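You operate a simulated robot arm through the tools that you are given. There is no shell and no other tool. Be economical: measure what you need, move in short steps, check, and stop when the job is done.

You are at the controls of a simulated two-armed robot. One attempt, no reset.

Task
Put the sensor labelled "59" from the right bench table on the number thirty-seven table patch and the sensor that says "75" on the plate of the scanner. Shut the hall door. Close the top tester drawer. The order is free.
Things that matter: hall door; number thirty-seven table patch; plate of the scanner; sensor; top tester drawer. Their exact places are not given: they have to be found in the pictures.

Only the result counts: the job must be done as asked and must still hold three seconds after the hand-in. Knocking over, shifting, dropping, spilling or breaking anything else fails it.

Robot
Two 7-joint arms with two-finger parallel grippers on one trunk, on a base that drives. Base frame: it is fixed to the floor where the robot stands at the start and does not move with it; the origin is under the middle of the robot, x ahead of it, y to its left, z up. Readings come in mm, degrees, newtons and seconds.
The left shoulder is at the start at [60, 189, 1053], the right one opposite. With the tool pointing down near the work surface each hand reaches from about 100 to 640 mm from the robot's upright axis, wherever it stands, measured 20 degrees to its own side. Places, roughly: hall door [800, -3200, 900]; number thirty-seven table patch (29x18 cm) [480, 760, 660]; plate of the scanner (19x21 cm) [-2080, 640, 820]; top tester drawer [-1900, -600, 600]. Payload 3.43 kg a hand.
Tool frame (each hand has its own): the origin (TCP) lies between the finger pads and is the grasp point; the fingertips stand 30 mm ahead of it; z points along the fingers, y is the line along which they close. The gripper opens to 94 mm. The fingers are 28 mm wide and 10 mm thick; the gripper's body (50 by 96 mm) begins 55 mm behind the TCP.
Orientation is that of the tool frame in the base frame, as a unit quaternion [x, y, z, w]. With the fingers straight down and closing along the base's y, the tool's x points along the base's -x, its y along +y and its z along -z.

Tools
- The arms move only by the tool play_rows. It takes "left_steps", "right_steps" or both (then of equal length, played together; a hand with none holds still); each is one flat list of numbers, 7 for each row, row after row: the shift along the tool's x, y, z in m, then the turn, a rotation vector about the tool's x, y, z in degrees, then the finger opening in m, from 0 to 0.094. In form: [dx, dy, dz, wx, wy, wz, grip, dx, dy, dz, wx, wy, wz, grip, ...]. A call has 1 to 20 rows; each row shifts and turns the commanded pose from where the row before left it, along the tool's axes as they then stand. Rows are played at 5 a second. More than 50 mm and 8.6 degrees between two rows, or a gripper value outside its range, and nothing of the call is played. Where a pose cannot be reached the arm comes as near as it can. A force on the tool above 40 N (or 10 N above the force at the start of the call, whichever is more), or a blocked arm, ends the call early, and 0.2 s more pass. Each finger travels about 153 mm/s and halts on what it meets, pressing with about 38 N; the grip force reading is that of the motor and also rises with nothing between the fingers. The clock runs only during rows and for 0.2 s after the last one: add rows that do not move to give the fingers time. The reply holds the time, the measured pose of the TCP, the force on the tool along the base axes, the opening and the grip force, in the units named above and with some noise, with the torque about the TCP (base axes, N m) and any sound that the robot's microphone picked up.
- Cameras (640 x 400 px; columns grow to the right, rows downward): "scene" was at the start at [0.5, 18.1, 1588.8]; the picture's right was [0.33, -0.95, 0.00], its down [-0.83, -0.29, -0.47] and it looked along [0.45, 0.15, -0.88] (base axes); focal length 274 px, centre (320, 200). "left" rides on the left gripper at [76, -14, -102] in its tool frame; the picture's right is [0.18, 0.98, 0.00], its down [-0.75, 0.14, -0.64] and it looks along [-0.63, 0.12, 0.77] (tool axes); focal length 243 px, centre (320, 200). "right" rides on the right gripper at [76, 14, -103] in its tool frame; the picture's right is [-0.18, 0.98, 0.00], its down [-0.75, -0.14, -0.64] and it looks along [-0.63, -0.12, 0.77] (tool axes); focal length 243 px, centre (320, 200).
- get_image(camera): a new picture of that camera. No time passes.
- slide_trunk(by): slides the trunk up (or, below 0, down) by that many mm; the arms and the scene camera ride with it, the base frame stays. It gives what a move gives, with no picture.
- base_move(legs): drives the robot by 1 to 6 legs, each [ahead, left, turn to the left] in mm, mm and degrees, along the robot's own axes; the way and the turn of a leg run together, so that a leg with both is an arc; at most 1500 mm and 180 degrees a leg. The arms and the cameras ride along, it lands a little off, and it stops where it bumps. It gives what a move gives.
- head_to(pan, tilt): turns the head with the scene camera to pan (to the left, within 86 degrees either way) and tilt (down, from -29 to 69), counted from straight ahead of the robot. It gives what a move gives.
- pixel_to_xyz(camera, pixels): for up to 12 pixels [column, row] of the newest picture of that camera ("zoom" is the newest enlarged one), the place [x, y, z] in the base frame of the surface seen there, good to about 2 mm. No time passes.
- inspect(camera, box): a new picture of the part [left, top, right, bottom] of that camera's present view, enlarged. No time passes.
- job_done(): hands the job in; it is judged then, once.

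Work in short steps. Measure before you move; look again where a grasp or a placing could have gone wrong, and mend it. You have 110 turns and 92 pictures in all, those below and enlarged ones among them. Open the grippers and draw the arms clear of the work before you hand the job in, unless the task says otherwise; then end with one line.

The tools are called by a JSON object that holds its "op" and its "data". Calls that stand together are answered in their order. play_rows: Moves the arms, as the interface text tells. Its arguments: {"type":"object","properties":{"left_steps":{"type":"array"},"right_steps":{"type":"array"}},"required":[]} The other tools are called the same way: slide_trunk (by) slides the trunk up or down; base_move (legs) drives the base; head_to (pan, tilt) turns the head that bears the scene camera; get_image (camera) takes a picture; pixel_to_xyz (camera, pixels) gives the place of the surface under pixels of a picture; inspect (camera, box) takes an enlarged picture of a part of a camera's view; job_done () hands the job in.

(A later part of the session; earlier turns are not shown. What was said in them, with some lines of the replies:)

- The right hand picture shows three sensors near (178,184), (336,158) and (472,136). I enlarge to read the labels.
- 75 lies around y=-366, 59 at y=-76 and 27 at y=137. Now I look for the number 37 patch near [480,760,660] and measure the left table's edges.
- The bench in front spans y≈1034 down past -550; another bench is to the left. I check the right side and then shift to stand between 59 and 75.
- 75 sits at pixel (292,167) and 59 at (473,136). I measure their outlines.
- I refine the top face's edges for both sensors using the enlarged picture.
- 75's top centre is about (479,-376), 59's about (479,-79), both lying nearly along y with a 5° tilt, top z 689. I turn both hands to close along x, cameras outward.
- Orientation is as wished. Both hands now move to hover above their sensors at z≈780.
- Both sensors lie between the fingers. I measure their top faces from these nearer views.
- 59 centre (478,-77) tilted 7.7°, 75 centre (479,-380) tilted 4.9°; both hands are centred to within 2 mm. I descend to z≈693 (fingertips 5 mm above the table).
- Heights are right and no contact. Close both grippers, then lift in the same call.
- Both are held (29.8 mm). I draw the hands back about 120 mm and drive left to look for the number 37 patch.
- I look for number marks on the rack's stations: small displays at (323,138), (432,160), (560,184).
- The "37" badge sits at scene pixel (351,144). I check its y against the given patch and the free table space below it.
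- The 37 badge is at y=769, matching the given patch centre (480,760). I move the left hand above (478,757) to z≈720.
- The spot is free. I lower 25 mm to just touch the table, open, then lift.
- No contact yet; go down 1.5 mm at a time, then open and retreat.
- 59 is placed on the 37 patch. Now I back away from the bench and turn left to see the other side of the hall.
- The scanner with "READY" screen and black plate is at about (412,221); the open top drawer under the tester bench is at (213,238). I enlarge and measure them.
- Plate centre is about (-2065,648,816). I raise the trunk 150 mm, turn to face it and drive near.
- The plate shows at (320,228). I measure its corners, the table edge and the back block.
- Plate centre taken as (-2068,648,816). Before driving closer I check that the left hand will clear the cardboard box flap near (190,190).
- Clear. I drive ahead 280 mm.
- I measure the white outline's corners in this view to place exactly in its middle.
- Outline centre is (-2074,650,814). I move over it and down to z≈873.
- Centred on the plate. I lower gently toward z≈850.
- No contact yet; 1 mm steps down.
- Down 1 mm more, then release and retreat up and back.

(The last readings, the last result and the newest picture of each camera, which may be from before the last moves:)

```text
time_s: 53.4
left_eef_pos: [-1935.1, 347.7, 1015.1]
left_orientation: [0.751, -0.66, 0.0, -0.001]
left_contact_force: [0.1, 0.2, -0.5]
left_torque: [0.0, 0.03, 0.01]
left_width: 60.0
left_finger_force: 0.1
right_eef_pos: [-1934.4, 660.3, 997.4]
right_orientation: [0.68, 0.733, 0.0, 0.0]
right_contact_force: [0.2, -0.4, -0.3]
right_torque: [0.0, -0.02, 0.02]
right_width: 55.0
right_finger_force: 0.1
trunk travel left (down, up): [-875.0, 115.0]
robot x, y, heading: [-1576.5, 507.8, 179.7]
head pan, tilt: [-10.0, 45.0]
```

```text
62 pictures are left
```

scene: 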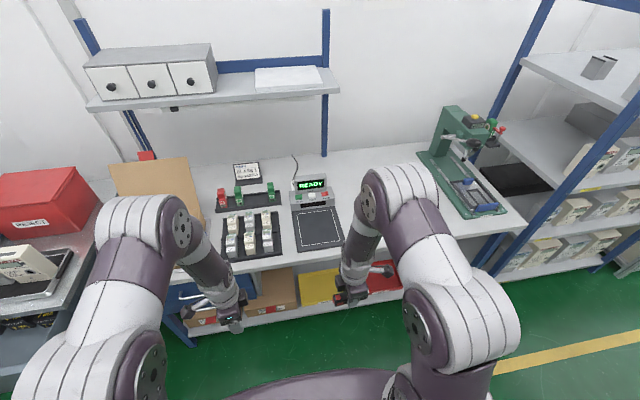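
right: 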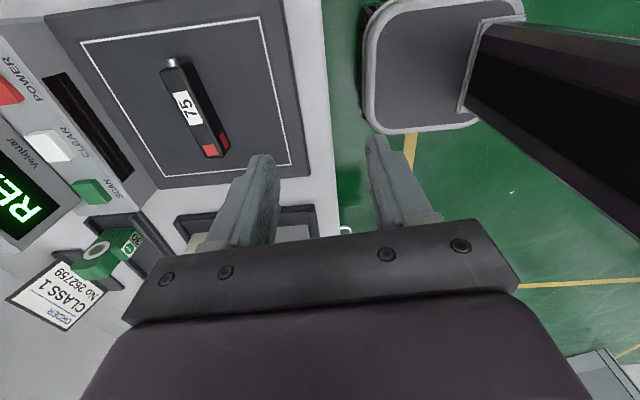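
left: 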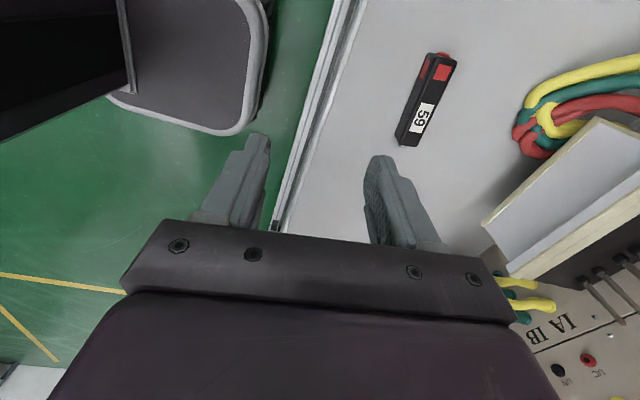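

75 rests on the plate. Next: back off and move sideways to face the open drawer near y≈-600.

{"op": "base_move", "data": {"legs": [[-520, 0, 0], [0, 1050, 0]]}}

{"op": "head_to", "data": {"pan": 0, "tilt": 45}}

{"op": "get_image", "data": {"camera": "scene"}}

```text
time_s: 61.5
left_eef_pos: [-1431.6, -724.7, 1014.5]
left_orientation: [0.75, -0.661, 0.0, 0.0]
left_contact_force: [0.2, 0.0, 0.0]
left_torque: [0.0, 0.01, 0.03]
left_width: 60.2
left_finger_force: 0.0
right_eef_pos: [-1429.3, -414.0, 995.9]
right_orientation: [0.681, 0.732, 0.0, 0.0]
right_contact_force: [-0.2, -1.0, 0.0]
right_torque: [-0.03, 0.01, 0.05]
right_width: 54.8
right_finger_force: 0.1
trunk travel left (down, up): [-875.0, 115.0]
robot x, y, heading: [-1068.8, -570.0, 179.4]
head pan, tilt: [-10.0, 45.0]
```

```text
time_s: 62.2
left_eef_pos: [-1432.6, -724.6, 1014.0]
left_orientation: [0.75, -0.661, 0.0, 0.0]
left_contact_force: [0.3, -0.5, -0.2]
left_torque: [-0.01, -0.01, -0.01]
left_width: 60.0
left_finger_force: 0.1
right_eef_pos: [-1431.8, -415.4, 997.2]
right_orientation: [0.683, 0.731, 0.0, 0.0]
right_contact_force: [0.1, 0.5, 0.3]
right_torque: [0.01, -0.02, -0.01]
right_width: 55.3
right_finger_force: 0.1
trunk travel left (down, up): [-875.0, 115.0]
robot x, y, heading: [-1068.2, -571.0, 179.2]
head pan, tilt: [0.0, 45.0]
```

```text
61 pictures are left
```

scene: 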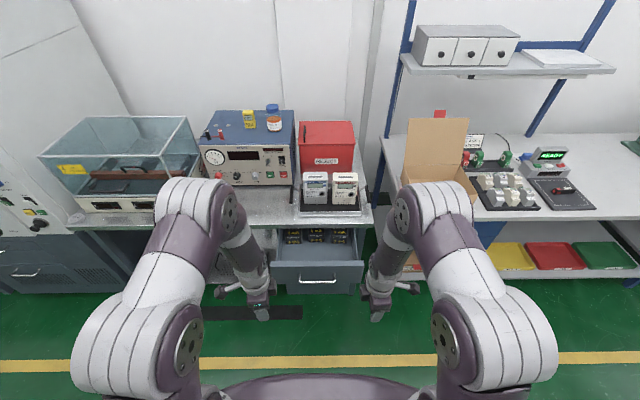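

The drawer front shows at (318,276) straight ahead. I measure it.

{"op": "inspect", "data": {"camera": "scene", "box": [250, 190, 390, 310]}}

{"op": "pixel_to_xyz", "data": {"camera": "scene", "pixels": [[276, 264], [362, 264], [318, 266], [318, 279], [280, 290], [355, 290], [318, 290], [340, 222], [370, 225], [318, 240], [250, 225], [355, 240]]}}

```text
3.33 times, centred on (320, 250) of scene
```

zoom: 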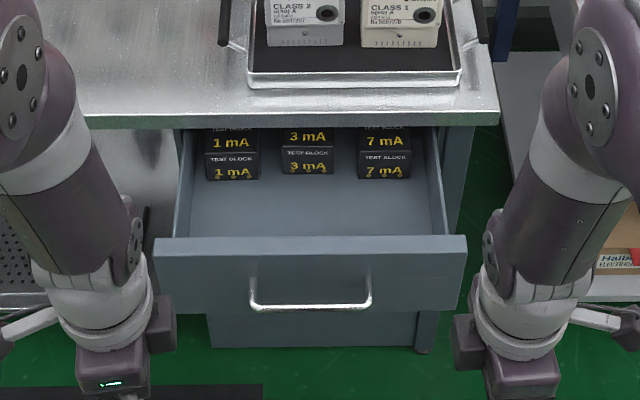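

```text
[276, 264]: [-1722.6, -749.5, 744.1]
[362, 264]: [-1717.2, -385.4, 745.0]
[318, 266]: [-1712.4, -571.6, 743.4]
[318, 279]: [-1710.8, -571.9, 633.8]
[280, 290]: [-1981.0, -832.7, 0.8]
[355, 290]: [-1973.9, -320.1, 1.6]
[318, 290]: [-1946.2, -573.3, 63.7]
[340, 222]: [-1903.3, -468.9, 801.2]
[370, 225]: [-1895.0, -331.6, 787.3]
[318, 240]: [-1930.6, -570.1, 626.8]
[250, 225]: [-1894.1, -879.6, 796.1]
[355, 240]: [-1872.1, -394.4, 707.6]
```

The drawer front face is at x≈-1711, y -750…-385, top z 745. I shift left so the right hand faces its middle, lower the trunk, and tilt the right hand forward 60° with closed fingers.

{"op": "base_move", "data": {"legs": [[0, 153, 0.6]]}}

{"op": "slide_trunk", "data": {"by": -230}}

{"op": "play_rows", "data": {"right_steps": [0, 0, 0, 8.5, 0, 0, 0.03, 0, 0, 0, 8.5, 0, 0, 0, 0, 0, 0, 8.5, 0, 0, 0, 0, 0, 0, 8.5, 0, 0, 0, 0, 0, 0, 8.5, 0, 0, 0, 0, 0, 0, 8.5, 0, 0, 0, 0, 0, 0, 8.5, 0, 0, 0, 0, 0, 0, 0, 0, 0, 0]}}

{"op": "get_image", "data": {"camera": "scene"}}

```text
time_s: 63.6
left_eef_pos: [-1431.3, -881.2, 1015.2]
left_orientation: [0.753, -0.658, 0.001, 0.001]
left_contact_force: [0.2, 0.3, -0.2]
left_torque: [-0.01, 0.02, 0.01]
left_width: 60.1
left_finger_force: 0.1
right_eef_pos: [-1433.2, -569.7, 996.7]
right_orientation: [0.679, 0.734, -0.001, 0.001]
right_contact_force: [-0.6, 1.2, 0.1]
right_torque: [-0.02, 0.04, 0.0]
right_width: 55.0
right_finger_force: 0.0
trunk travel left (down, up): [-875.0, 115.0]
robot x, y, heading: [-1068.7, -724.1, 179.9]
head pan, tilt: [0.0, 45.0]
```

```text
time_s: 66.0
left_eef_pos: [-1431.8, -882.4, 784.5]
left_orientation: [0.753, -0.658, 0.0, 0.0]
left_contact_force: [-1.1, -0.4, 0.0]
left_torque: [0.01, -0.03, -0.01]
left_width: 59.9
left_finger_force: 0.2
right_eef_pos: [-1431.6, -571.6, 766.1]
right_orientation: [0.679, 0.734, 0.0, 0.0]
right_contact_force: [-0.9, 0.0, 0.9]
right_torque: [-0.02, 0.03, -0.01]
right_width: 54.9
right_finger_force: 0.1
trunk travel left (down, up): [-645.0, 345.0]
robot x, y, heading: [-1066.5, -721.4, 179.9]
head pan, tilt: [0.0, 45.0]
```

```text
time_s: 67.8
left_eef_pos: [-1430.8, -882.5, 785.3]
left_orientation: [0.753, -0.658, 0.0, 0.0]
left_contact_force: [0.7, 0.5, -0.5]
left_torque: [0.0, 0.01, -0.01]
left_width: 60.0
left_finger_force: 0.1
right_eef_pos: [-1432.1, -572.0, 765.8]
right_orientation: [0.589, 0.638, -0.365, -0.337]
right_contact_force: [1.3, 0.6, 1.2]
right_torque: [-0.01, 0.04, 0.01]
right_width: 0.0
right_finger_force: 33.0
trunk travel left (down, up): [-645.0, 345.0]
robot x, y, heading: [-1069.9, -726.7, 179.7]
head pan, tilt: [0.0, 45.0]
```

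```text
59 pictures are left
```

scene: 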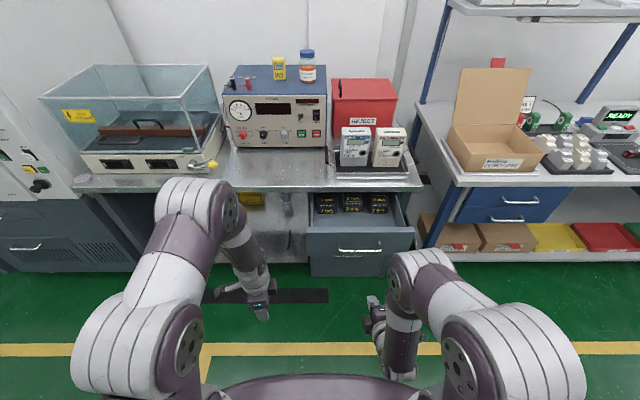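

The hand is tilted as wished. I drive 215 mm ahead and lower the right TCP 32 mm so the tips meet the face's upper strip, above the handle.

{"op": "base_move", "data": {"legs": [[215, 0, 0.2]]}}

{"op": "play_rows", "data": {"right_steps": [0, 0.0276, 0.0162, 0, 0, 0, 0, 0, 0, 0, 0, 0, 0, 0]}}

{"op": "get_image", "data": {"camera": "right"}}

{"op": "inspect", "data": {"camera": "scene", "box": [220, 200, 460, 350]}}

```text
time_s: 69.5
left_eef_pos: [-1639.5, -885.4, 785.0]
left_orientation: [0.755, -0.655, 0.0, 0.0]
left_contact_force: [-0.8, -0.4, -0.2]
left_torque: [0.0, -0.04, 0.04]
left_width: 60.0
left_finger_force: 0.1
right_eef_pos: [-1643.4, -573.4, 765.5]
right_orientation: [0.588, 0.639, -0.365, -0.336]
right_contact_force: [0.4, 0.2, -0.3]
right_torque: [-0.01, -0.01, -0.01]
right_width: 0.2
right_finger_force: 33.4
trunk travel left (down, up): [-645.0, 345.0]
robot x, y, heading: [-1278.8, -723.2, -179.8]
head pan, tilt: [0.0, 45.0]
```

```text
time_s: 70.1
left_eef_pos: [-1639.2, -885.5, 783.9]
left_orientation: [0.754, -0.657, 0.0, 0.0]
left_contact_force: [-0.2, 0.6, -0.3]
left_torque: [0.03, -0.01, 0.01]
left_width: 60.2
left_finger_force: 0.1
right_eef_pos: [-1640.3, -573.6, 733.6]
right_orientation: [0.587, 0.639, -0.365, -0.337]
right_contact_force: [0.7, 0.0, 0.0]
right_torque: [-0.02, -0.05, -0.02]
right_width: 0.1
right_finger_force: 33.0
trunk travel left (down, up): [-645.0, 345.0]
robot x, y, heading: [-1279.6, -724.0, -179.8]
head pan, tilt: [0.0, 45.0]
```

```text
58 pictures are left
```

right: 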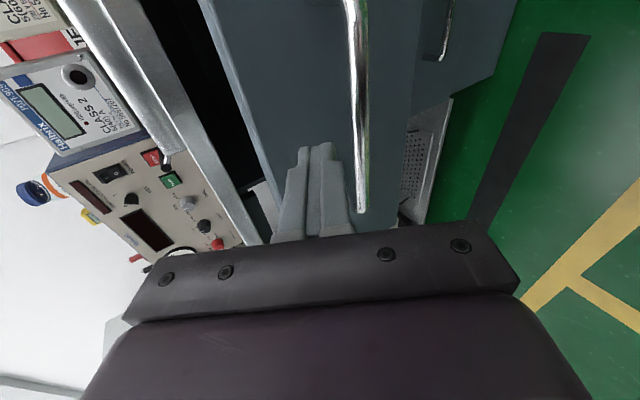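

```text
2.67 times, centred on (340, 275) of scene
```

zoom: 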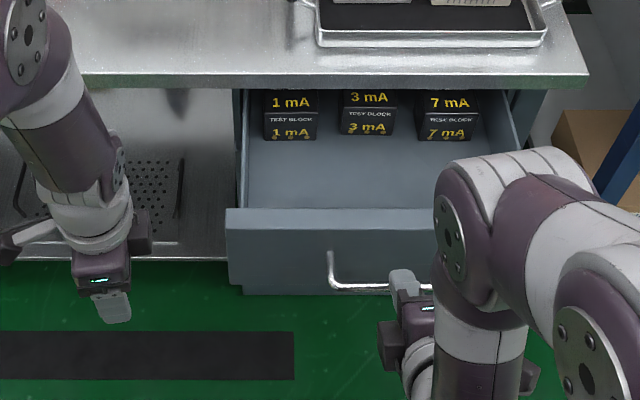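

The fingers aim between the drawer's top edge and the handle. I verify with points in the right view.

{"op": "pixel_to_xyz", "data": {"camera": "right", "pixels": [[320, 100], [356, 80], [360, 200], [225, 80], [390, 100], [255, 170], [200, 120]]}}

```text
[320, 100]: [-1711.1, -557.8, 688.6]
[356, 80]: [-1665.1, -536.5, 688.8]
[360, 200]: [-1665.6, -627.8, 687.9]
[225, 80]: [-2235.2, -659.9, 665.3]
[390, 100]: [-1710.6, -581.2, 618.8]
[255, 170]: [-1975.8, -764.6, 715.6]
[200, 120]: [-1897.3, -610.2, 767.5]
```

Handle bar is at z≈688, x=-1665; tips at z≈718 pass above it. I raise 5 mm and push forward slowly at 12 mm per row.

{"op": "play_rows", "data": {"right_steps": [0, -0.0104, 0.0078, 0, 0, 0, 0, 0, -0.0061, 0.0103, 0, 0, 0, 0, 0, -0.0061, 0.0103, 0, 0, 0, 0, 0, -0.0061, 0.0103, 0, 0, 0, 0, 0, -0.0061, 0.0103, 0, 0, 0, 0, 0, -0.0061, 0.0103, 0, 0, 0, 0, 0, -0.0061, 0.0103, 0, 0, 0, 0, 0, -0.0061, 0.0103, 0, 0, 0, 0, 0, -0.0061, 0.0103, 0, 0, 0, 0, 0, -0.0061, 0.0103, 0, 0, 0, 0, 0, -0.0061, 0.0103, 0, 0, 0, 0]}}

{"op": "get_image", "data": {"camera": "right"}}

```text
time_s: 72.5
left_eef_pos: [-1639.8, -885.4, 784.7]
left_orientation: [0.755, -0.656, 0.0, 0.0]
left_contact_force: [0.3, 0.2, 0.0]
left_torque: [-0.01, -0.01, -0.01]
left_width: 59.7
left_finger_force: 0.1
right_eef_pos: [-1773.2, -584.3, 738.7]
right_orientation: [0.587, 0.64, -0.365, -0.336]
right_contact_force: [-0.3, 0.2, 0.3]
right_torque: [0.01, 0.0, 0.0]
right_width: 0.0
right_finger_force: 33.3
trunk travel left (down, up): [-645.0, 345.0]
robot x, y, heading: [-1278.1, -719.2, -179.7]
head pan, tilt: [0.0, 45.0]
```

```text
56 pictures are left
```

right: 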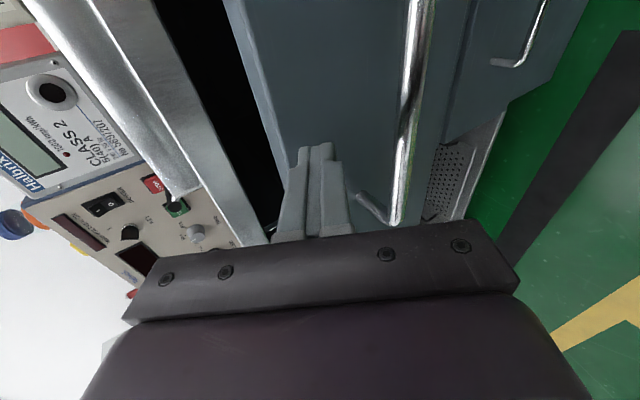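

No force noted; I check whether the face has moved with the fingertips.

{"op": "pixel_to_xyz", "data": {"camera": "right", "pixels": [[330, 110], [410, 110], [450, 100], [510, 65], [530, 30], [200, 120], [165, 170]]}}

```text
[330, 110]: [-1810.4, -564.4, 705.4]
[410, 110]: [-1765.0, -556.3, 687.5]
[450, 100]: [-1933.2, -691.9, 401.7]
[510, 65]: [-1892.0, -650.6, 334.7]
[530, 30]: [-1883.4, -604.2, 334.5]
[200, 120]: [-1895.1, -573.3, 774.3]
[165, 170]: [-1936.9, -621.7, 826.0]
```

The face moved to -1810; the lower drawer's front is at -1931, so 121 mm remain. I back off 10 mm, tilt the hand 17° nearer to level so it clears the table edge, then go on pushing.

{"op": "play_rows", "data": {"right_steps": [0, 0.0051, -0.0086, 0, 0, 0, 0, 0, 0, 0, 8.5, 0, 0, 0, 0, 0, 0, 8.5, 0, 0, 0, 0, 0.0097, 0.0023, 0, 0, 0, 0, 0, -0.0028, 0.0117, 0, 0, 0, 0, 0, -0.0028, 0.0117, 0, 0, 0, 0, 0, -0.0028, 0.0117, 0, 0, 0, 0, 0, -0.0028, 0.0117, 0, 0, 0, 0, 0, -0.0028, 0.0117, 0, 0, 0, 0, 0, -0.0028, 0.0117, 0, 0, 0, 0, 0, -0.0028, 0.0117, 0, 0, 0, 0, 0, -0.0028, 0.0117, 0, 0, 0, 0, 0, -0.0028, 0.0117, 0, 0, 0, 0, 0, -0.0028, 0.0117, 0, 0, 0, 0]}}

{"op": "get_image", "data": {"camera": "right"}}

```text
time_s: 75.5
left_eef_pos: [-1638.4, -884.5, 784.4]
left_orientation: [0.755, -0.656, 0.0, 0.0]
left_contact_force: [-0.1, 0.8, -0.4]
left_torque: [0.03, -0.02, 0.01]
left_width: 59.8
left_finger_force: 0.1
right_eef_pos: [-1883.1, -592.9, 729.5]
right_orientation: [0.531, 0.579, -0.456, -0.418]
right_contact_force: [-0.3, -0.3, -0.1]
right_torque: [0.01, 0.01, 0.04]
right_width: 0.0
right_finger_force: 32.9
trunk travel left (down, up): [-645.0, 345.0]
robot x, y, heading: [-1278.1, -723.2, -180.0]
head pan, tilt: [0.0, 45.0]
```

```text
55 pictures are left
```

right: 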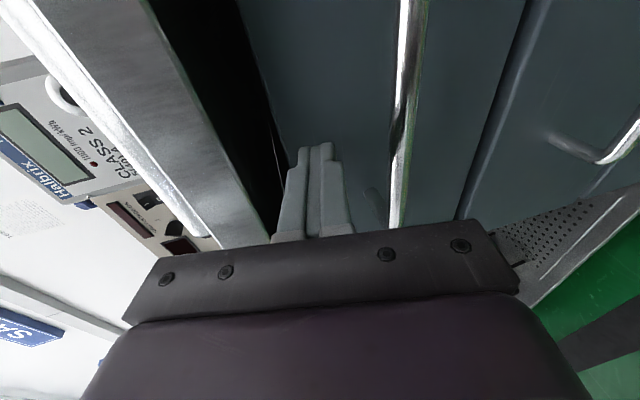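

Tips at x≈-1912; about 19 mm remain. I keep pushing in 5 mm rows until the stop.

{"op": "play_rows", "data": {"right_steps": [0, -0.0012, 0.0049, 0, 0, 0, 0, 0, -0.0012, 0.0049, 0, 0, 0, 0, 0, -0.0012, 0.0049, 0, 0, 0, 0, 0, -0.0012, 0.0049, 0, 0, 0, 0, 0, -0.0012, 0.0049, 0, 0, 0, 0]}}

{"op": "get_image", "data": {"camera": "right"}}

{"op": "pixel_to_xyz", "data": {"camera": "right", "pixels": [[360, 110], [480, 60], [540, 50], [410, 110]]}}

```text
time_s: 76.5
left_eef_pos: [-1634.6, -885.3, 786.7]
left_orientation: [0.754, -0.657, -0.002, 0.002]
left_contact_force: [0.1, -1.0, 0.7]
left_torque: [0.0, 0.02, 0.0]
left_width: 60.0
left_finger_force: 0.0
right_eef_pos: [-1892.5, -595.1, 728.3]
right_orientation: [0.532, 0.58, -0.454, -0.418]
right_contact_force: [24.4, 1.7, 15.7]
right_torque: [0.18, 0.57, -0.29]
right_width: 0.0
right_finger_force: 33.2
trunk travel left (down, up): [-645.0, 345.0]
robot x, y, heading: [-1279.3, -724.0, -180.2]
head pan, tilt: [0.0, 45.0]
stopped in row 4 (right hand): the force on the tool passed its limit at 46 N (the readings are from after the stop); the commanded pose is now the measured one
```

```text
54 pictures are left
```

right: 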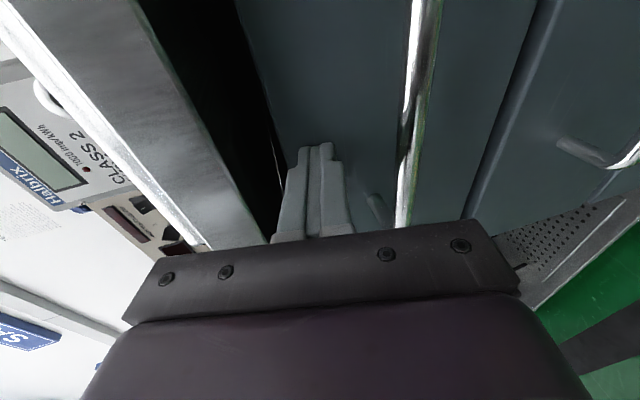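

```text
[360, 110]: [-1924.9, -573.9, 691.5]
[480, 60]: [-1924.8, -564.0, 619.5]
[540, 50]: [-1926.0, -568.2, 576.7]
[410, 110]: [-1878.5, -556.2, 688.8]
```

Upper and lower fronts are flush (-1925 vs -1926) and the stop was felt: the drawer is shut. I withdraw the hand and check.

{"op": "play_rows", "data": {"right_steps": [0, 0.007, -0.029, 0, 0, 0, 0, 0, 0.009, -0.039, 0, 0, 0, 0, 0, 0.009, -0.039, 0, 0, 0, 0, 0, 0.009, -0.039, 0, 0, 0, 0, 0, 0.009, -0.039, 0, 0, 0, 0, 0, 0.009, -0.039, 0, 0, 0, 0]}}

{"op": "base_move", "data": {"legs": [[-400, 0, 0]]}}

{"op": "head_to", "data": {"pan": -10, "tilt": 35}}

{"op": "get_image", "data": {"camera": "scene"}}

```text
time_s: 77.8
left_eef_pos: [-1637.0, -885.4, 784.4]
left_orientation: [0.755, -0.656, 0.0, 0.0]
left_contact_force: [-0.2, -0.2, 0.1]
left_torque: [0.01, 0.01, 0.04]
left_width: 60.0
left_finger_force: 0.0
right_eef_pos: [-1666.3, -577.2, 730.6]
right_orientation: [0.534, 0.579, -0.453, -0.418]
right_contact_force: [-0.1, -0.1, 0.5]
right_torque: [-0.01, 0.0, -0.01]
right_width: 0.0
right_finger_force: 32.7
trunk travel left (down, up): [-645.0, 345.0]
robot x, y, heading: [-1278.4, -723.3, -179.7]
head pan, tilt: [0.0, 45.0]
```

```text
time_s: 80.4
left_eef_pos: [-1235.4, -882.4, 785.1]
left_orientation: [0.753, -0.658, 0.0, 0.0]
left_contact_force: [-1.2, 0.3, 0.2]
left_torque: [0.01, -0.01, 0.01]
left_width: 59.9
left_finger_force: 0.0
right_eef_pos: [-1262.7, -574.5, 730.5]
right_orientation: [0.535, 0.579, -0.452, -0.417]
right_contact_force: [0.2, 0.2, 0.6]
right_torque: [0.0, -0.02, -0.01]
right_width: 0.3
right_finger_force: 33.0
trunk travel left (down, up): [-645.0, 345.0]
robot x, y, heading: [-872.1, -725.3, 180.1]
head pan, tilt: [0.0, 45.0]
```

```text
time_s: 81.1
left_eef_pos: [-1235.3, -882.1, 785.0]
left_orientation: [0.753, -0.658, 0.0, -0.001]
left_contact_force: [0.1, 0.1, 0.5]
left_torque: [0.0, 0.01, 0.03]
left_width: 60.0
left_finger_force: 0.0
right_eef_pos: [-1263.1, -573.9, 730.1]
right_orientation: [0.535, 0.579, -0.451, -0.417]
right_contact_force: [0.2, -0.8, -0.1]
right_torque: [0.0, -0.03, -0.01]
right_width: 0.1
right_finger_force: 32.6
trunk travel left (down, up): [-645.0, 345.0]
robot x, y, heading: [-874.5, -725.5, 179.8]
head pan, tilt: [-10.0, 35.0]
```

```text
53 pictures are left
```

scene: 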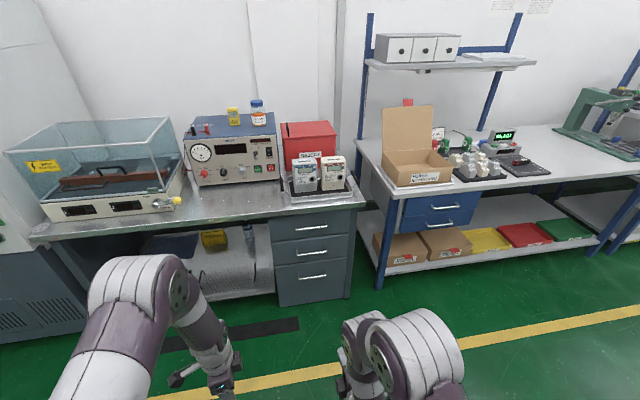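

The drawer is closed. Now I turn left 90° to face the hall door end (-y) and look.

{"op": "base_move", "data": {"legs": [[0, 0, 90]]}}

{"op": "head_to", "data": {"pan": 25, "tilt": 20}}

{"op": "get_image", "data": {"camera": "scene"}}

```text
time_s: 85.3
left_eef_pos: [-722.3, -1088.3, 783.9]
left_orientation: [0.998, 0.059, 0.0, 0.0]
left_contact_force: [0.4, 1.0, 0.7]
left_torque: [0.01, 0.03, -0.02]
left_width: 60.0
left_finger_force: 0.0
right_eef_pos: [-1031.3, -1108.6, 730.5]
right_orientation: [-0.024, 0.788, -0.615, 0.018]
right_contact_force: [-0.6, -0.8, 0.6]
right_torque: [-0.02, 0.01, 0.01]
right_width: 0.0
right_finger_force: 32.7
trunk travel left (down, up): [-645.0, 345.0]
robot x, y, heading: [-870.1, -725.0, -90.8]
head pan, tilt: [-10.0, 35.0]
```

```text
time_s: 86.3
left_eef_pos: [-721.6, -1087.2, 783.9]
left_orientation: [0.998, 0.059, 0.0, 0.0]
left_contact_force: [-0.5, -0.1, 0.5]
left_torque: [-0.02, -0.01, -0.01]
left_width: 59.9
left_finger_force: 0.0
right_eef_pos: [-1030.3, -1111.3, 730.2]
right_orientation: [-0.024, 0.788, -0.615, 0.018]
right_contact_force: [0.0, 0.1, 0.2]
right_torque: [0.0, -0.05, 0.0]
right_width: 0.0
right_finger_force: 33.1
trunk travel left (down, up): [-645.0, 345.0]
robot x, y, heading: [-874.6, -722.4, -90.9]
head pan, tilt: [25.0, 20.0]
```

```text
52 pictures are left
```

scene: 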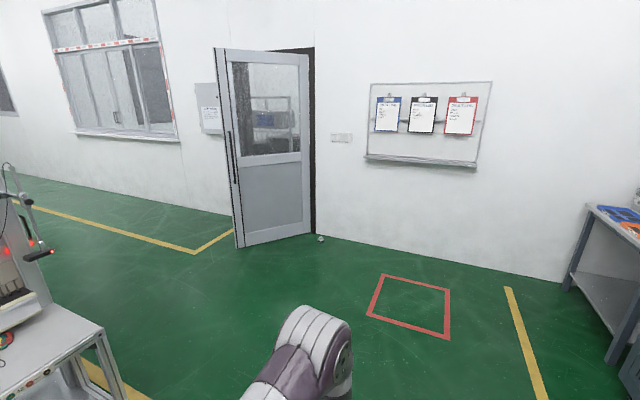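

The door stands ajar, hinged at its right edge (310,150), free edge at (235,150). I measure it.

{"op": "pixel_to_xyz", "data": {"camera": "scene", "pixels": [[308, 232], [243, 245], [235, 200], [306, 190], [270, 200], [230, 160], [313, 230], [218, 60], [320, 200], [205, 180], [320, 238], [230, 170]]}}

{"op": "inspect", "data": {"camera": "scene", "box": [190, 40, 340, 260]}}

```text
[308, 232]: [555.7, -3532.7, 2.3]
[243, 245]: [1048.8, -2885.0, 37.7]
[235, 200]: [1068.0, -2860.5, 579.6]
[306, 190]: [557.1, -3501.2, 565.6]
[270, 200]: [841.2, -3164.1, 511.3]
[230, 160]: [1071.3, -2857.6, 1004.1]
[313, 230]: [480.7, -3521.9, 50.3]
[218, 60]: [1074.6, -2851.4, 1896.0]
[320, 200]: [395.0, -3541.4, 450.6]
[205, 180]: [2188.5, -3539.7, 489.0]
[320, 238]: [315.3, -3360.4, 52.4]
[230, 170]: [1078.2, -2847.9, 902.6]
```

```text
1.82 times, centred on (265, 150) of scene
```

zoom: 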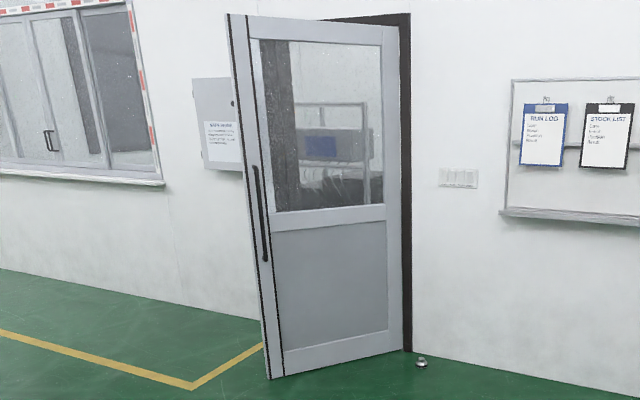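

The leaf runs from hinge (~530,-3530) to free edge (1075,-2852), about 51° open. I measure the mid rail height for a flat push area.

{"op": "pixel_to_xyz", "data": {"camera": "zoom", "pixels": [[330, 213], [330, 228], [330, 221], [275, 229], [262, 200], [259, 167], [265, 258], [385, 215], [272, 376], [421, 362]]}}

```text
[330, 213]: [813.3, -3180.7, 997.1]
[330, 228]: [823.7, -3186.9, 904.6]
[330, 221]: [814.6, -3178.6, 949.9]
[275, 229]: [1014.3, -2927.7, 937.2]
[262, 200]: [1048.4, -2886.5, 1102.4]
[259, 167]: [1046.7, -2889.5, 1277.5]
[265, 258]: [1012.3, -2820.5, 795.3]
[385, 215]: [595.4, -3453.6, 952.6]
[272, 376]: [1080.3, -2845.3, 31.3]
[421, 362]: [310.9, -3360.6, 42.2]
```

Mid rail is centred at z≈955. Plan: with heading about -64° drive the right hand straight along the chord of the leaf's swing at radius ≈680. First I drive to the open floor near (230,-2400).

{"op": "base_move", "data": {"legs": [[1500, 0, 0.9], [177, 0, 0], [0, 1100, 0], [0, 0, 25.8]]}}

{"op": "slide_trunk", "data": {"by": 222}}

{"op": "play_rows", "data": {"right_steps": [0, -0.0085, 0.0357, 0, 0, 0, 0, 0, -0.0085, 0.0357, 0, 0, 0, 0, 0, -0.0085, 0.0357, 0, 0, 0, 0, 0, 0, 0, 0, 0, 0, 0]}}

{"op": "head_to", "data": {"pan": 10, "tilt": 25}}

{"op": "get_image", "data": {"camera": "scene"}}

```text
time_s: 101.3
left_eef_pos: [438.0, -2745.6, 784.6]
left_orientation: [0.966, 0.257, 0.0, 0.0]
left_contact_force: [-0.5, 0.3, -0.6]
left_torque: [0.01, 0.0, -0.02]
left_width: 60.1
left_finger_force: 0.1
right_eef_pos: [161.8, -2884.6, 729.7]
right_orientation: [-0.18, 0.768, -0.599, 0.14]
right_contact_force: [0.3, 0.1, -0.5]
right_torque: [-0.03, 0.05, 0.01]
right_width: 0.0
right_finger_force: 33.0
trunk travel left (down, up): [-645.0, 345.0]
robot x, y, heading: [156.6, -2468.9, -68.0]
head pan, tilt: [25.0, 20.0]
```

```text
time_s: 103.7
left_eef_pos: [436.7, -2745.2, 1005.6]
left_orientation: [0.967, 0.256, 0.0, 0.0]
left_contact_force: [0.5, -0.6, -0.9]
left_torque: [0.02, 0.05, 0.0]
left_width: 60.1
left_finger_force: 0.1
right_eef_pos: [161.2, -2884.3, 951.2]
right_orientation: [-0.18, 0.767, -0.599, 0.141]
right_contact_force: [-0.1, 0.3, -0.1]
right_torque: [0.0, 0.05, 0.0]
right_width: 0.2
right_finger_force: 33.1
trunk travel left (down, up): [-867.0, 123.0]
robot x, y, heading: [155.0, -2466.2, -68.2]
head pan, tilt: [25.0, 20.0]
```

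```text
time_s: 104.7
left_eef_pos: [436.6, -2744.3, 1006.3]
left_orientation: [0.967, 0.255, 0.0, 0.001]
left_contact_force: [-0.1, -0.4, 0.4]
left_torque: [-0.02, 0.02, 0.03]
left_width: 59.9
left_finger_force: 0.1
right_eef_pos: [209.8, -2983.4, 954.1]
right_orientation: [-0.18, 0.768, -0.599, 0.14]
right_contact_force: [0.8, 0.4, -0.5]
right_torque: [-0.01, 0.02, 0.01]
right_width: 0.0
right_finger_force: 33.2
trunk travel left (down, up): [-867.0, 123.0]
robot x, y, heading: [155.1, -2468.3, -67.9]
head pan, tilt: [25.0, 20.0]
```

```text
time_s: 105.4
left_eef_pos: [437.9, -2746.0, 1006.7]
left_orientation: [0.966, 0.257, 0.0, 0.0]
left_contact_force: [0.4, -0.1, -0.9]
left_torque: [0.0, -0.01, 0.0]
left_width: 60.1
left_finger_force: 0.0
right_eef_pos: [210.1, -2983.4, 953.7]
right_orientation: [-0.18, 0.767, -0.599, 0.141]
right_contact_force: [0.7, 0.3, 0.0]
right_torque: [-0.02, 0.0, 0.01]
right_width: 0.0
right_finger_force: 32.6
trunk travel left (down, up): [-867.0, 123.0]
robot x, y, heading: [154.3, -2469.3, -68.1]
head pan, tilt: [10.0, 25.0]
```

```text
50 pictures are left
```

scene: 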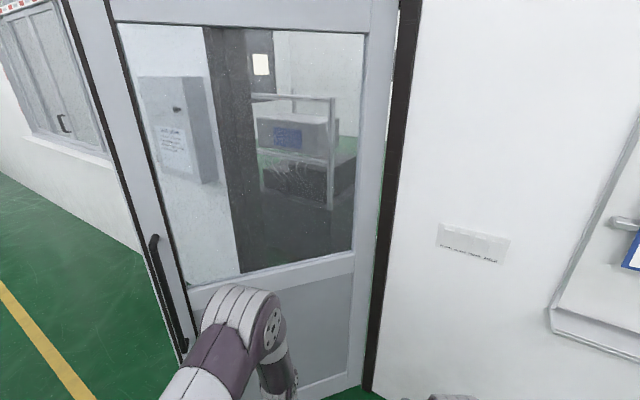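

I turn 4° more and move to the start point of the chord, hand about 80 mm short of the leaf.

{"op": "base_move", "data": {"legs": [[0, 0, 3.9], [0, 610, 0], [200, 0, 0]]}}

{"op": "get_image", "data": {"camera": "right"}}

{"op": "get_image", "data": {"camera": "scene"}}

```text
time_s: 110.6
left_eef_pos: [1102.6, -2623.3, 1006.9]
left_orientation: [0.956, 0.294, 0.0, 0.0]
left_contact_force: [-0.9, 0.6, -0.7]
left_torque: [0.02, 0.0, -0.01]
left_width: 59.9
left_finger_force: 0.0
right_eef_pos: [896.8, -2879.9, 954.0]
right_orientation: [-0.212, 0.76, -0.592, 0.165]
right_contact_force: [0.0, 0.4, -0.4]
right_torque: [-0.01, -0.01, -0.02]
right_width: 0.0
right_finger_force: 33.2
trunk travel left (down, up): [-867.0, 123.0]
robot x, y, heading: [802.3, -2375.5, -63.6]
head pan, tilt: [10.0, 25.0]
```

```text
49 pictures are left
```

right: 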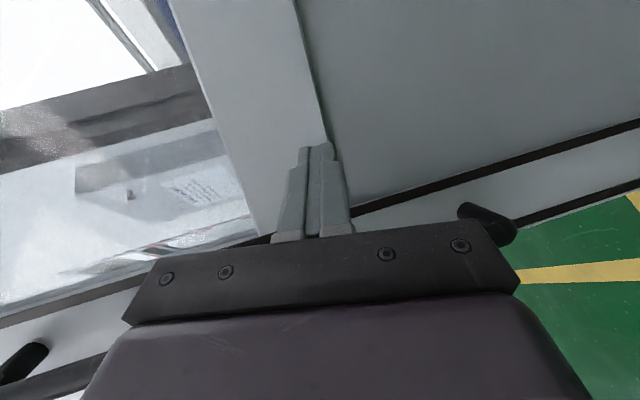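

```text
48 pictures are left
```

scene: 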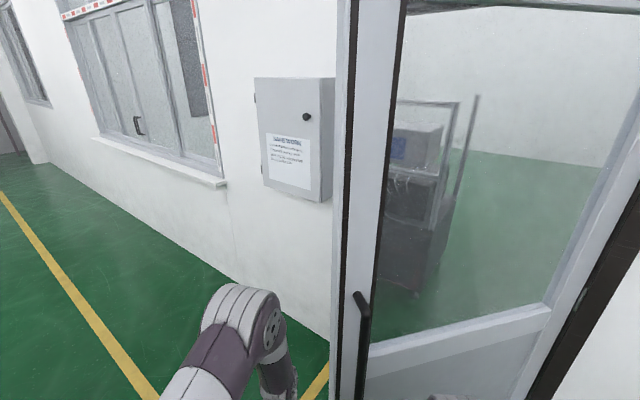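

The fingertips aim at the mid rail. I measure the leaf around the tips and the left hand's clearance.

{"op": "pixel_to_xyz", "data": {"camera": "right", "pixels": [[270, 130], [300, 120], [345, 130], [240, 60], [420, 205], [480, 215], [25, 360]]}}

{"op": "pixel_to_xyz", "data": {"camera": "scene", "pixels": [[365, 300], [370, 200], [340, 200], [450, 340]]}}

```text
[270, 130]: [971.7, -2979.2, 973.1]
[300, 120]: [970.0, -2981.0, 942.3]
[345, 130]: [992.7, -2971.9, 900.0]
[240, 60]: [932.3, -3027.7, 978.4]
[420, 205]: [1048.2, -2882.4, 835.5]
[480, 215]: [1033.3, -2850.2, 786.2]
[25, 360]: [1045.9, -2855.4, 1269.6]
```

```text
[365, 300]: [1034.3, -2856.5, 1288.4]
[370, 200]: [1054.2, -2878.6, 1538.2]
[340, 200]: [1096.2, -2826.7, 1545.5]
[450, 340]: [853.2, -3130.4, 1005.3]
```

The tips will meet the rail at r≈700 after 104 mm. I drive ahead 300 mm in this heading.

{"op": "base_move", "data": {"legs": [[150, 0, 0], [150, 0, 0]]}}

{"op": "get_image", "data": {"camera": "right"}}

{"op": "get_image", "data": {"camera": "scene"}}

```text
time_s: 112.9
left_eef_pos: [1237.0, -2890.7, 1006.6]
left_orientation: [0.956, 0.294, 0.001, 0.001]
left_contact_force: [-0.2, 0.1, -0.7]
left_torque: [-0.01, 0.01, -0.02]
left_width: 60.0
left_finger_force: 0.1
right_eef_pos: [1029.9, -3146.7, 954.2]
right_orientation: [-0.211, 0.759, -0.593, 0.165]
right_contact_force: [-0.7, 0.0, -0.1]
right_torque: [0.02, 0.0, -0.03]
right_width: 0.0
right_finger_force: 32.6
trunk travel left (down, up): [-867.0, 123.0]
robot x, y, heading: [932.6, -2640.2, -64.0]
head pan, tilt: [10.0, 25.0]
```

```text
47 pictures are left
```

right: 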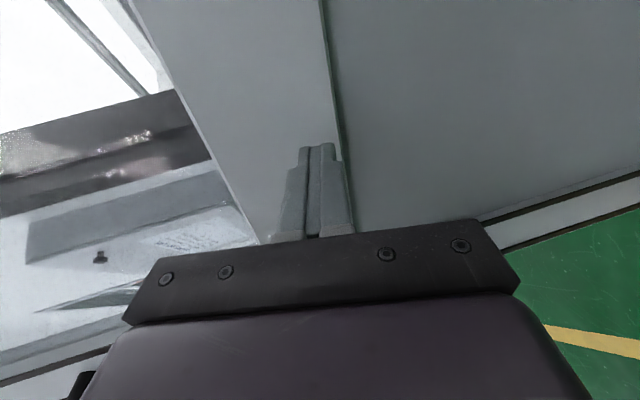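

```text
46 pictures are left
```

scene: 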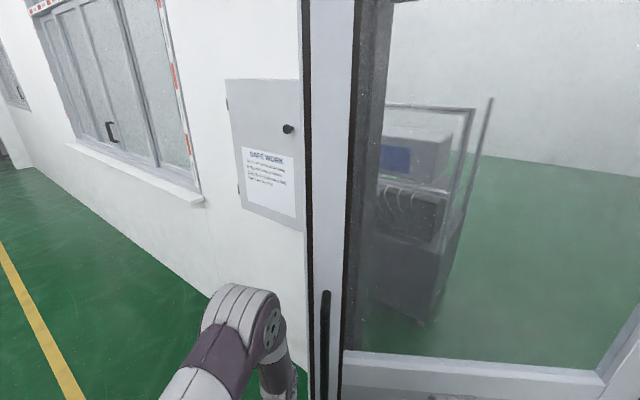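

The door is swinging with the hand. Another 300 mm ahead.

{"op": "base_move", "data": {"legs": [[150, 0, 0], [150, 0, 0]]}}

{"op": "get_image", "data": {"camera": "right"}}

{"op": "get_image", "data": {"camera": "scene"}}

{"op": "pixel_to_xyz", "data": {"camera": "right", "pixels": [[240, 60], [270, 140], [345, 130], [345, 20], [450, 150]]}}

```text
time_s: 114.0
left_eef_pos: [1265.7, -2948.7, 1006.3]
left_orientation: [0.956, 0.293, 0.0, 0.0]
left_contact_force: [0.3, -0.3, 0.0]
left_torque: [0.01, 0.03, -0.02]
left_width: 59.9
left_finger_force: 0.0
right_eef_pos: [1056.8, -3199.5, 952.4]
right_orientation: [-0.212, 0.76, -0.592, 0.165]
right_contact_force: [-0.3, 0.2, 0.3]
right_torque: [0.02, -0.04, 0.0]
right_width: 0.0
right_finger_force: 32.5
trunk travel left (down, up): [-867.0, 123.0]
robot x, y, heading: [966.8, -2697.7, -63.9]
head pan, tilt: [10.0, 25.0]
stopped in leg 1: the force on the tool passed its limit at 99 N (the readings are from after the stop); the commanded pose is now the measured one
```

```text
45 pictures are left
```

right: 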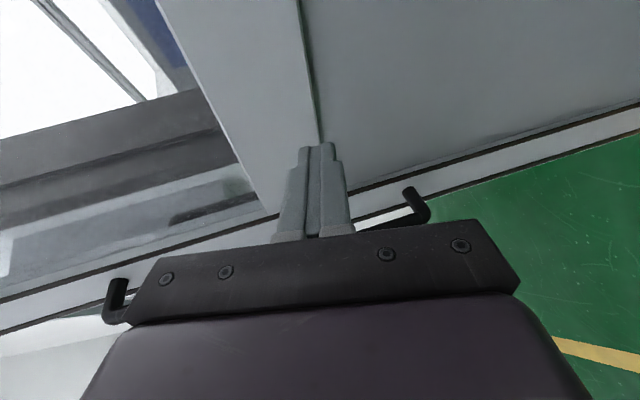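

```text
44 pictures are left
```

scene: 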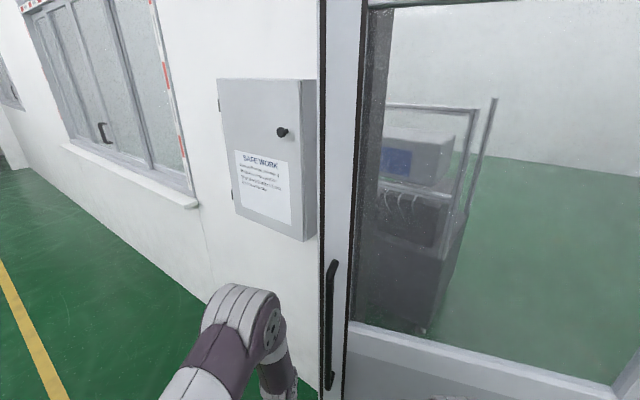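

```text
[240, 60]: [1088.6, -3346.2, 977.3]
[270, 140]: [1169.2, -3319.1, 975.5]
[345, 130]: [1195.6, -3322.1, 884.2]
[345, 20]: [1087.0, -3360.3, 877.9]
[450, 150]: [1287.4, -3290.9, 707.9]
```

The door coasted on to about 19° after a bump; the leaf is now ~127 mm ahead of the tips. I go on with shorter legs.

{"op": "base_move", "data": {"legs": [[100, 0, 0], [50, 0, 0], [50, 0, 0], [50, 0, 0]]}}

{"op": "get_image", "data": {"camera": "right"}}

{"op": "pixel_to_xyz", "data": {"camera": "right", "pixels": [[240, 60], [270, 140], [345, 130], [345, 20], [450, 100]]}}

```text
time_s: 116.7
left_eef_pos: [1372.3, -3162.0, 1008.9]
left_orientation: [0.955, 0.295, 0.001, 0.002]
left_contact_force: [-0.7, 0.3, -0.7]
left_torque: [-0.06, 0.02, 0.02]
left_width: 59.8
left_finger_force: 0.0
right_eef_pos: [1162.4, -3414.7, 954.9]
right_orientation: [-0.212, 0.758, -0.595, 0.165]
right_contact_force: [0.4, 1.0, 0.3]
right_torque: [-0.02, -0.01, -0.01]
right_width: 0.0
right_finger_force: 33.0
trunk travel left (down, up): [-867.0, 123.0]
robot x, y, heading: [1071.0, -2915.9, -63.6]
head pan, tilt: [10.0, 25.0]
```

```text
43 pictures are left
```

right: 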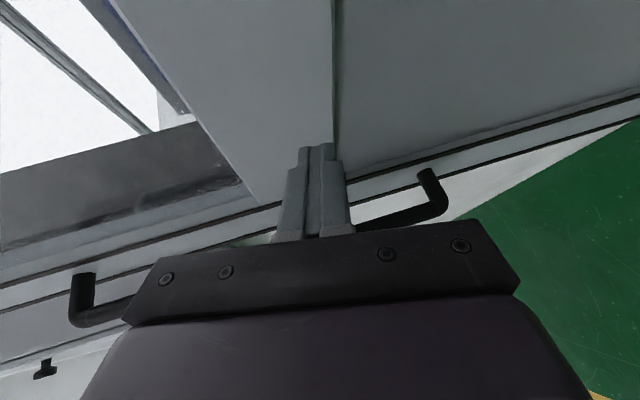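

```text
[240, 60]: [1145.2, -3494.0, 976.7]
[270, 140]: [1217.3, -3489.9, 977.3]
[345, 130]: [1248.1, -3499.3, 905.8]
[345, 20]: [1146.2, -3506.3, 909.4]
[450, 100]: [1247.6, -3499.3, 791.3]
```

Leaf is about 4° from shut, 50 mm ahead of the tips. I drive 60 mm, then finish with gentle arm pushes under the force limit.

{"op": "base_move", "data": {"legs": [[60, 0, 0]]}}

{"op": "play_rows", "data": {"right_steps": [0, -0.0023, 0.0097, 0, 0, 0, 0, 0, -0.0023, 0.0097, 0, 0, 0, 0, 0, -0.0023, 0.0097, 0, 0, 0, 0, 0, -0.0023, 0.0097, 0, 0, 0, 0, 0, -0.0023, 0.0097, 0, 0, 0, 0, 0, -0.0023, 0.0097, 0, 0, 0, 0]}}

{"op": "get_image", "data": {"camera": "right"}}

{"op": "pixel_to_xyz", "data": {"camera": "right", "pixels": [[240, 60], [270, 140], [345, 20], [450, 100]]}}

```text
time_s: 117.7
left_eef_pos: [1397.2, -3210.3, 1006.3]
left_orientation: [0.955, 0.297, 0.0, -0.001]
left_contact_force: [-0.3, -0.2, -0.7]
left_torque: [-0.01, 0.02, 0.01]
left_width: 60.2
left_finger_force: 0.2
right_eef_pos: [1187.2, -3460.1, 951.7]
right_orientation: [-0.214, 0.76, -0.592, 0.164]
right_contact_force: [0.9, 0.0, 0.0]
right_torque: [0.02, -0.03, 0.01]
right_width: 0.0
right_finger_force: 32.9
trunk travel left (down, up): [-867.0, 123.0]
robot x, y, heading: [1094.3, -2957.2, -63.1]
head pan, tilt: [10.0, 25.0]
stopped in leg 1: the force on the tool passed its limit at 68 N (the readings are from after the stop); the commanded pose is now the measured one
```

```text
time_s: 119.2
left_eef_pos: [1394.6, -3207.2, 1009.2]
left_orientation: [0.956, 0.294, 0.0, 0.001]
left_contact_force: [-0.4, -0.5, 0.6]
left_torque: [0.02, 0.02, 0.01]
left_width: 60.1
left_finger_force: 0.1
right_eef_pos: [1216.0, -3504.1, 951.6]
right_orientation: [-0.215, 0.76, -0.591, 0.163]
right_contact_force: [-11.4, 17.2, 14.2]
right_torque: [-0.47, -0.09, -0.23]
right_width: 0.0
right_finger_force: 33.1
trunk travel left (down, up): [-867.0, 123.0]
robot x, y, heading: [1093.3, -2961.0, -63.3]
head pan, tilt: [10.0, 25.0]
stopped in row 6 (right hand): the force on the tool passed its limit at 42 N (the readings are from after the stop); the commanded pose is now the measured one
```

```text
42 pictures are left
```

right: 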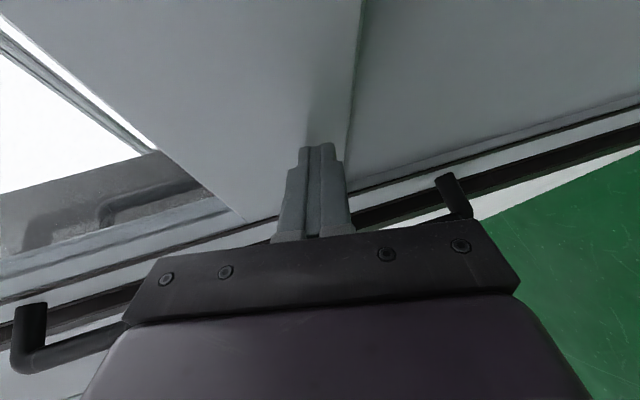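

```text
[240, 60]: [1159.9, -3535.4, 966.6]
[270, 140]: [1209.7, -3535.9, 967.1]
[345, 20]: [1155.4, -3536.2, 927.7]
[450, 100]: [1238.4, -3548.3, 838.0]
```

The leaf now stands parallel to the wall at y≈-3536 and a firm stop was felt. I withdraw the hand, back off and look whether it stays shut.

{"op": "play_rows", "data": {"right_steps": [0, 0.0047, -0.0194, 0, 0, 0, 0, 0, 0.0093, -0.039, 0, 0, 0, 0, 0, 0.0093, -0.039, 0, 0, 0, 0, 0, 0.0093, -0.039, 0, 0, 0, 0]}}

{"op": "base_move", "data": {"legs": [[-900, 0, 0]]}}

{"op": "head_to", "data": {"pan": -5, "tilt": 15}}

{"op": "get_image", "data": {"camera": "scene"}}

```text
time_s: 120.2
left_eef_pos: [1396.7, -3209.1, 1006.3]
left_orientation: [0.956, 0.295, 0.0, -0.001]
left_contact_force: [0.0, 0.0, 0.2]
left_torque: [0.01, 0.03, -0.02]
left_width: 60.0
left_finger_force: 0.0
right_eef_pos: [1143.6, -3386.3, 952.6]
right_orientation: [-0.214, 0.762, -0.589, 0.164]
right_contact_force: [0.2, 0.4, 0.5]
right_torque: [-0.02, -0.01, 0.01]
right_width: 0.0
right_finger_force: 32.6
trunk travel left (down, up): [-867.0, 123.0]
robot x, y, heading: [1092.5, -2960.2, -63.7]
head pan, tilt: [10.0, 25.0]
```

```text
time_s: 125.0
left_eef_pos: [996.2, -2408.2, 1005.0]
left_orientation: [0.955, 0.296, 0.0, -0.001]
left_contact_force: [0.4, -0.3, -1.2]
left_torque: [0.02, 0.0, -0.06]
left_width: 60.0
left_finger_force: 0.0
right_eef_pos: [742.1, -2587.0, 952.7]
right_orientation: [-0.215, 0.762, -0.589, 0.164]
right_contact_force: [0.0, 0.3, -0.4]
right_torque: [0.0, 0.03, 0.02]
right_width: 0.1
right_finger_force: 32.8
trunk travel left (down, up): [-867.0, 123.0]
robot x, y, heading: [694.4, -2155.1, -63.1]
head pan, tilt: [10.0, 25.0]
```

```text
time_s: 125.7
left_eef_pos: [996.4, -2407.5, 1006.5]
left_orientation: [0.955, 0.296, -0.001, -0.001]
left_contact_force: [0.4, 0.2, 0.7]
left_torque: [0.02, -0.01, -0.01]
left_width: 59.8
left_finger_force: 0.0
right_eef_pos: [743.2, -2586.1, 951.7]
right_orientation: [-0.215, 0.762, -0.589, 0.163]
right_contact_force: [0.1, -0.2, 0.0]
right_torque: [0.0, 0.01, -0.04]
right_width: 0.2
right_finger_force: 32.5
trunk travel left (down, up): [-867.0, 123.0]
robot x, y, heading: [694.4, -2155.9, -63.8]
head pan, tilt: [-5.0, 15.0]
```

```text
41 pictures are left
```

scene: 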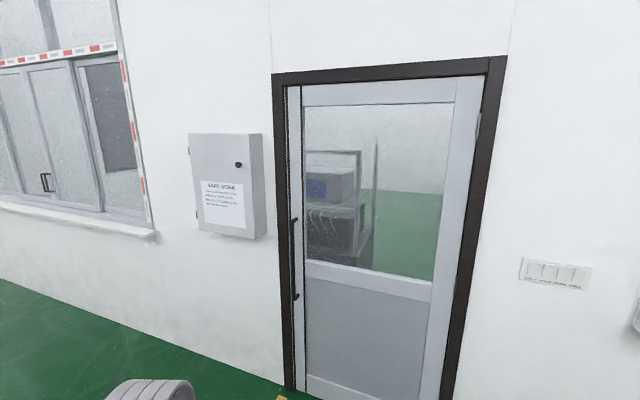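

The door looks shut in its frame. I check its plane at both edges against the frame.

{"op": "pixel_to_xyz", "data": {"camera": "scene", "pixels": [[298, 150], [300, 350], [455, 150], [435, 330], [375, 95], [372, 285], [284, 200], [490, 130]]}}

{"op": "inspect", "data": {"camera": "scene", "box": [265, 60, 345, 400]}}

```text
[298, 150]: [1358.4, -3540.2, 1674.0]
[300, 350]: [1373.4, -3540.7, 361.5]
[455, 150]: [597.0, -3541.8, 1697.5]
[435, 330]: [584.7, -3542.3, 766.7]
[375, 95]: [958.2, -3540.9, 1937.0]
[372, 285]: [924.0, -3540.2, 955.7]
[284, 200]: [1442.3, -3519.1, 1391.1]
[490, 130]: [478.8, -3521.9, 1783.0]
```

```text
1.18 times, centred on (305, 230) of scene
```

zoom: 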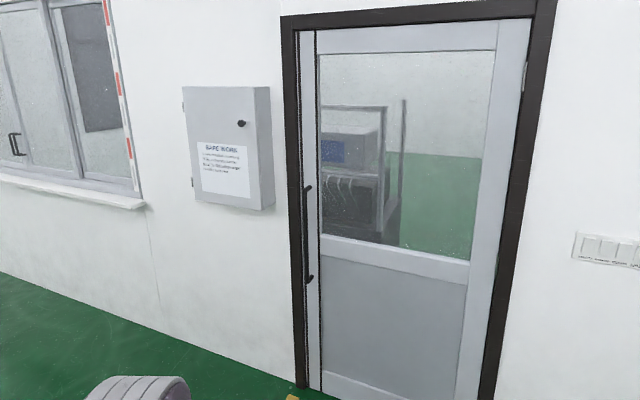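

The leaf is flat at y=-3540 over its whole width, so the door is shut. I open the grippers before handing in.

{"op": "play_rows", "data": {"left_steps": [0, 0, 0, 0, 0, 0, 0.09, 0, 0, 0, 0, 0, 0, 0.09, 0, 0, 0, 0, 0, 0, 0.09], "right_steps": [0, 0, 0, 0, 0, 0, 0.05, 0, 0, 0, 0, 0, 0, 0.09, 0, 0, 0, 0, 0, 0, 0.09]}}

{"op": "job_done", "data": {}}

```text
time_s: 126.5
left_eef_pos: [995.0, -2408.8, 1006.6]
left_orientation: [0.955, 0.296, 0.0, -0.001]
left_contact_force: [0.1, 0.0, 0.6]
left_torque: [-0.01, 0.0, -0.01]
left_width: 90.2
left_finger_force: 0.1
right_eef_pos: [743.8, -2586.5, 951.1]
right_orientation: [-0.215, 0.761, -0.589, 0.163]
right_contact_force: [0.1, 0.1, 0.0]
right_torque: [-0.01, -0.02, 0.01]
right_width: 90.1
right_finger_force: 0.1
trunk travel left (down, up): [-867.0, 123.0]
robot x, y, heading: [687.0, -2158.2, -63.2]
head pan, tilt: [-5.0, 15.0]
```

```text
The job is handed in.
```

Sensor 59 is on the number thirty-seven patch, sensor 75 is on the scanner plate, the top tester drawer is closed and the hall door is shut. The job is handed in.
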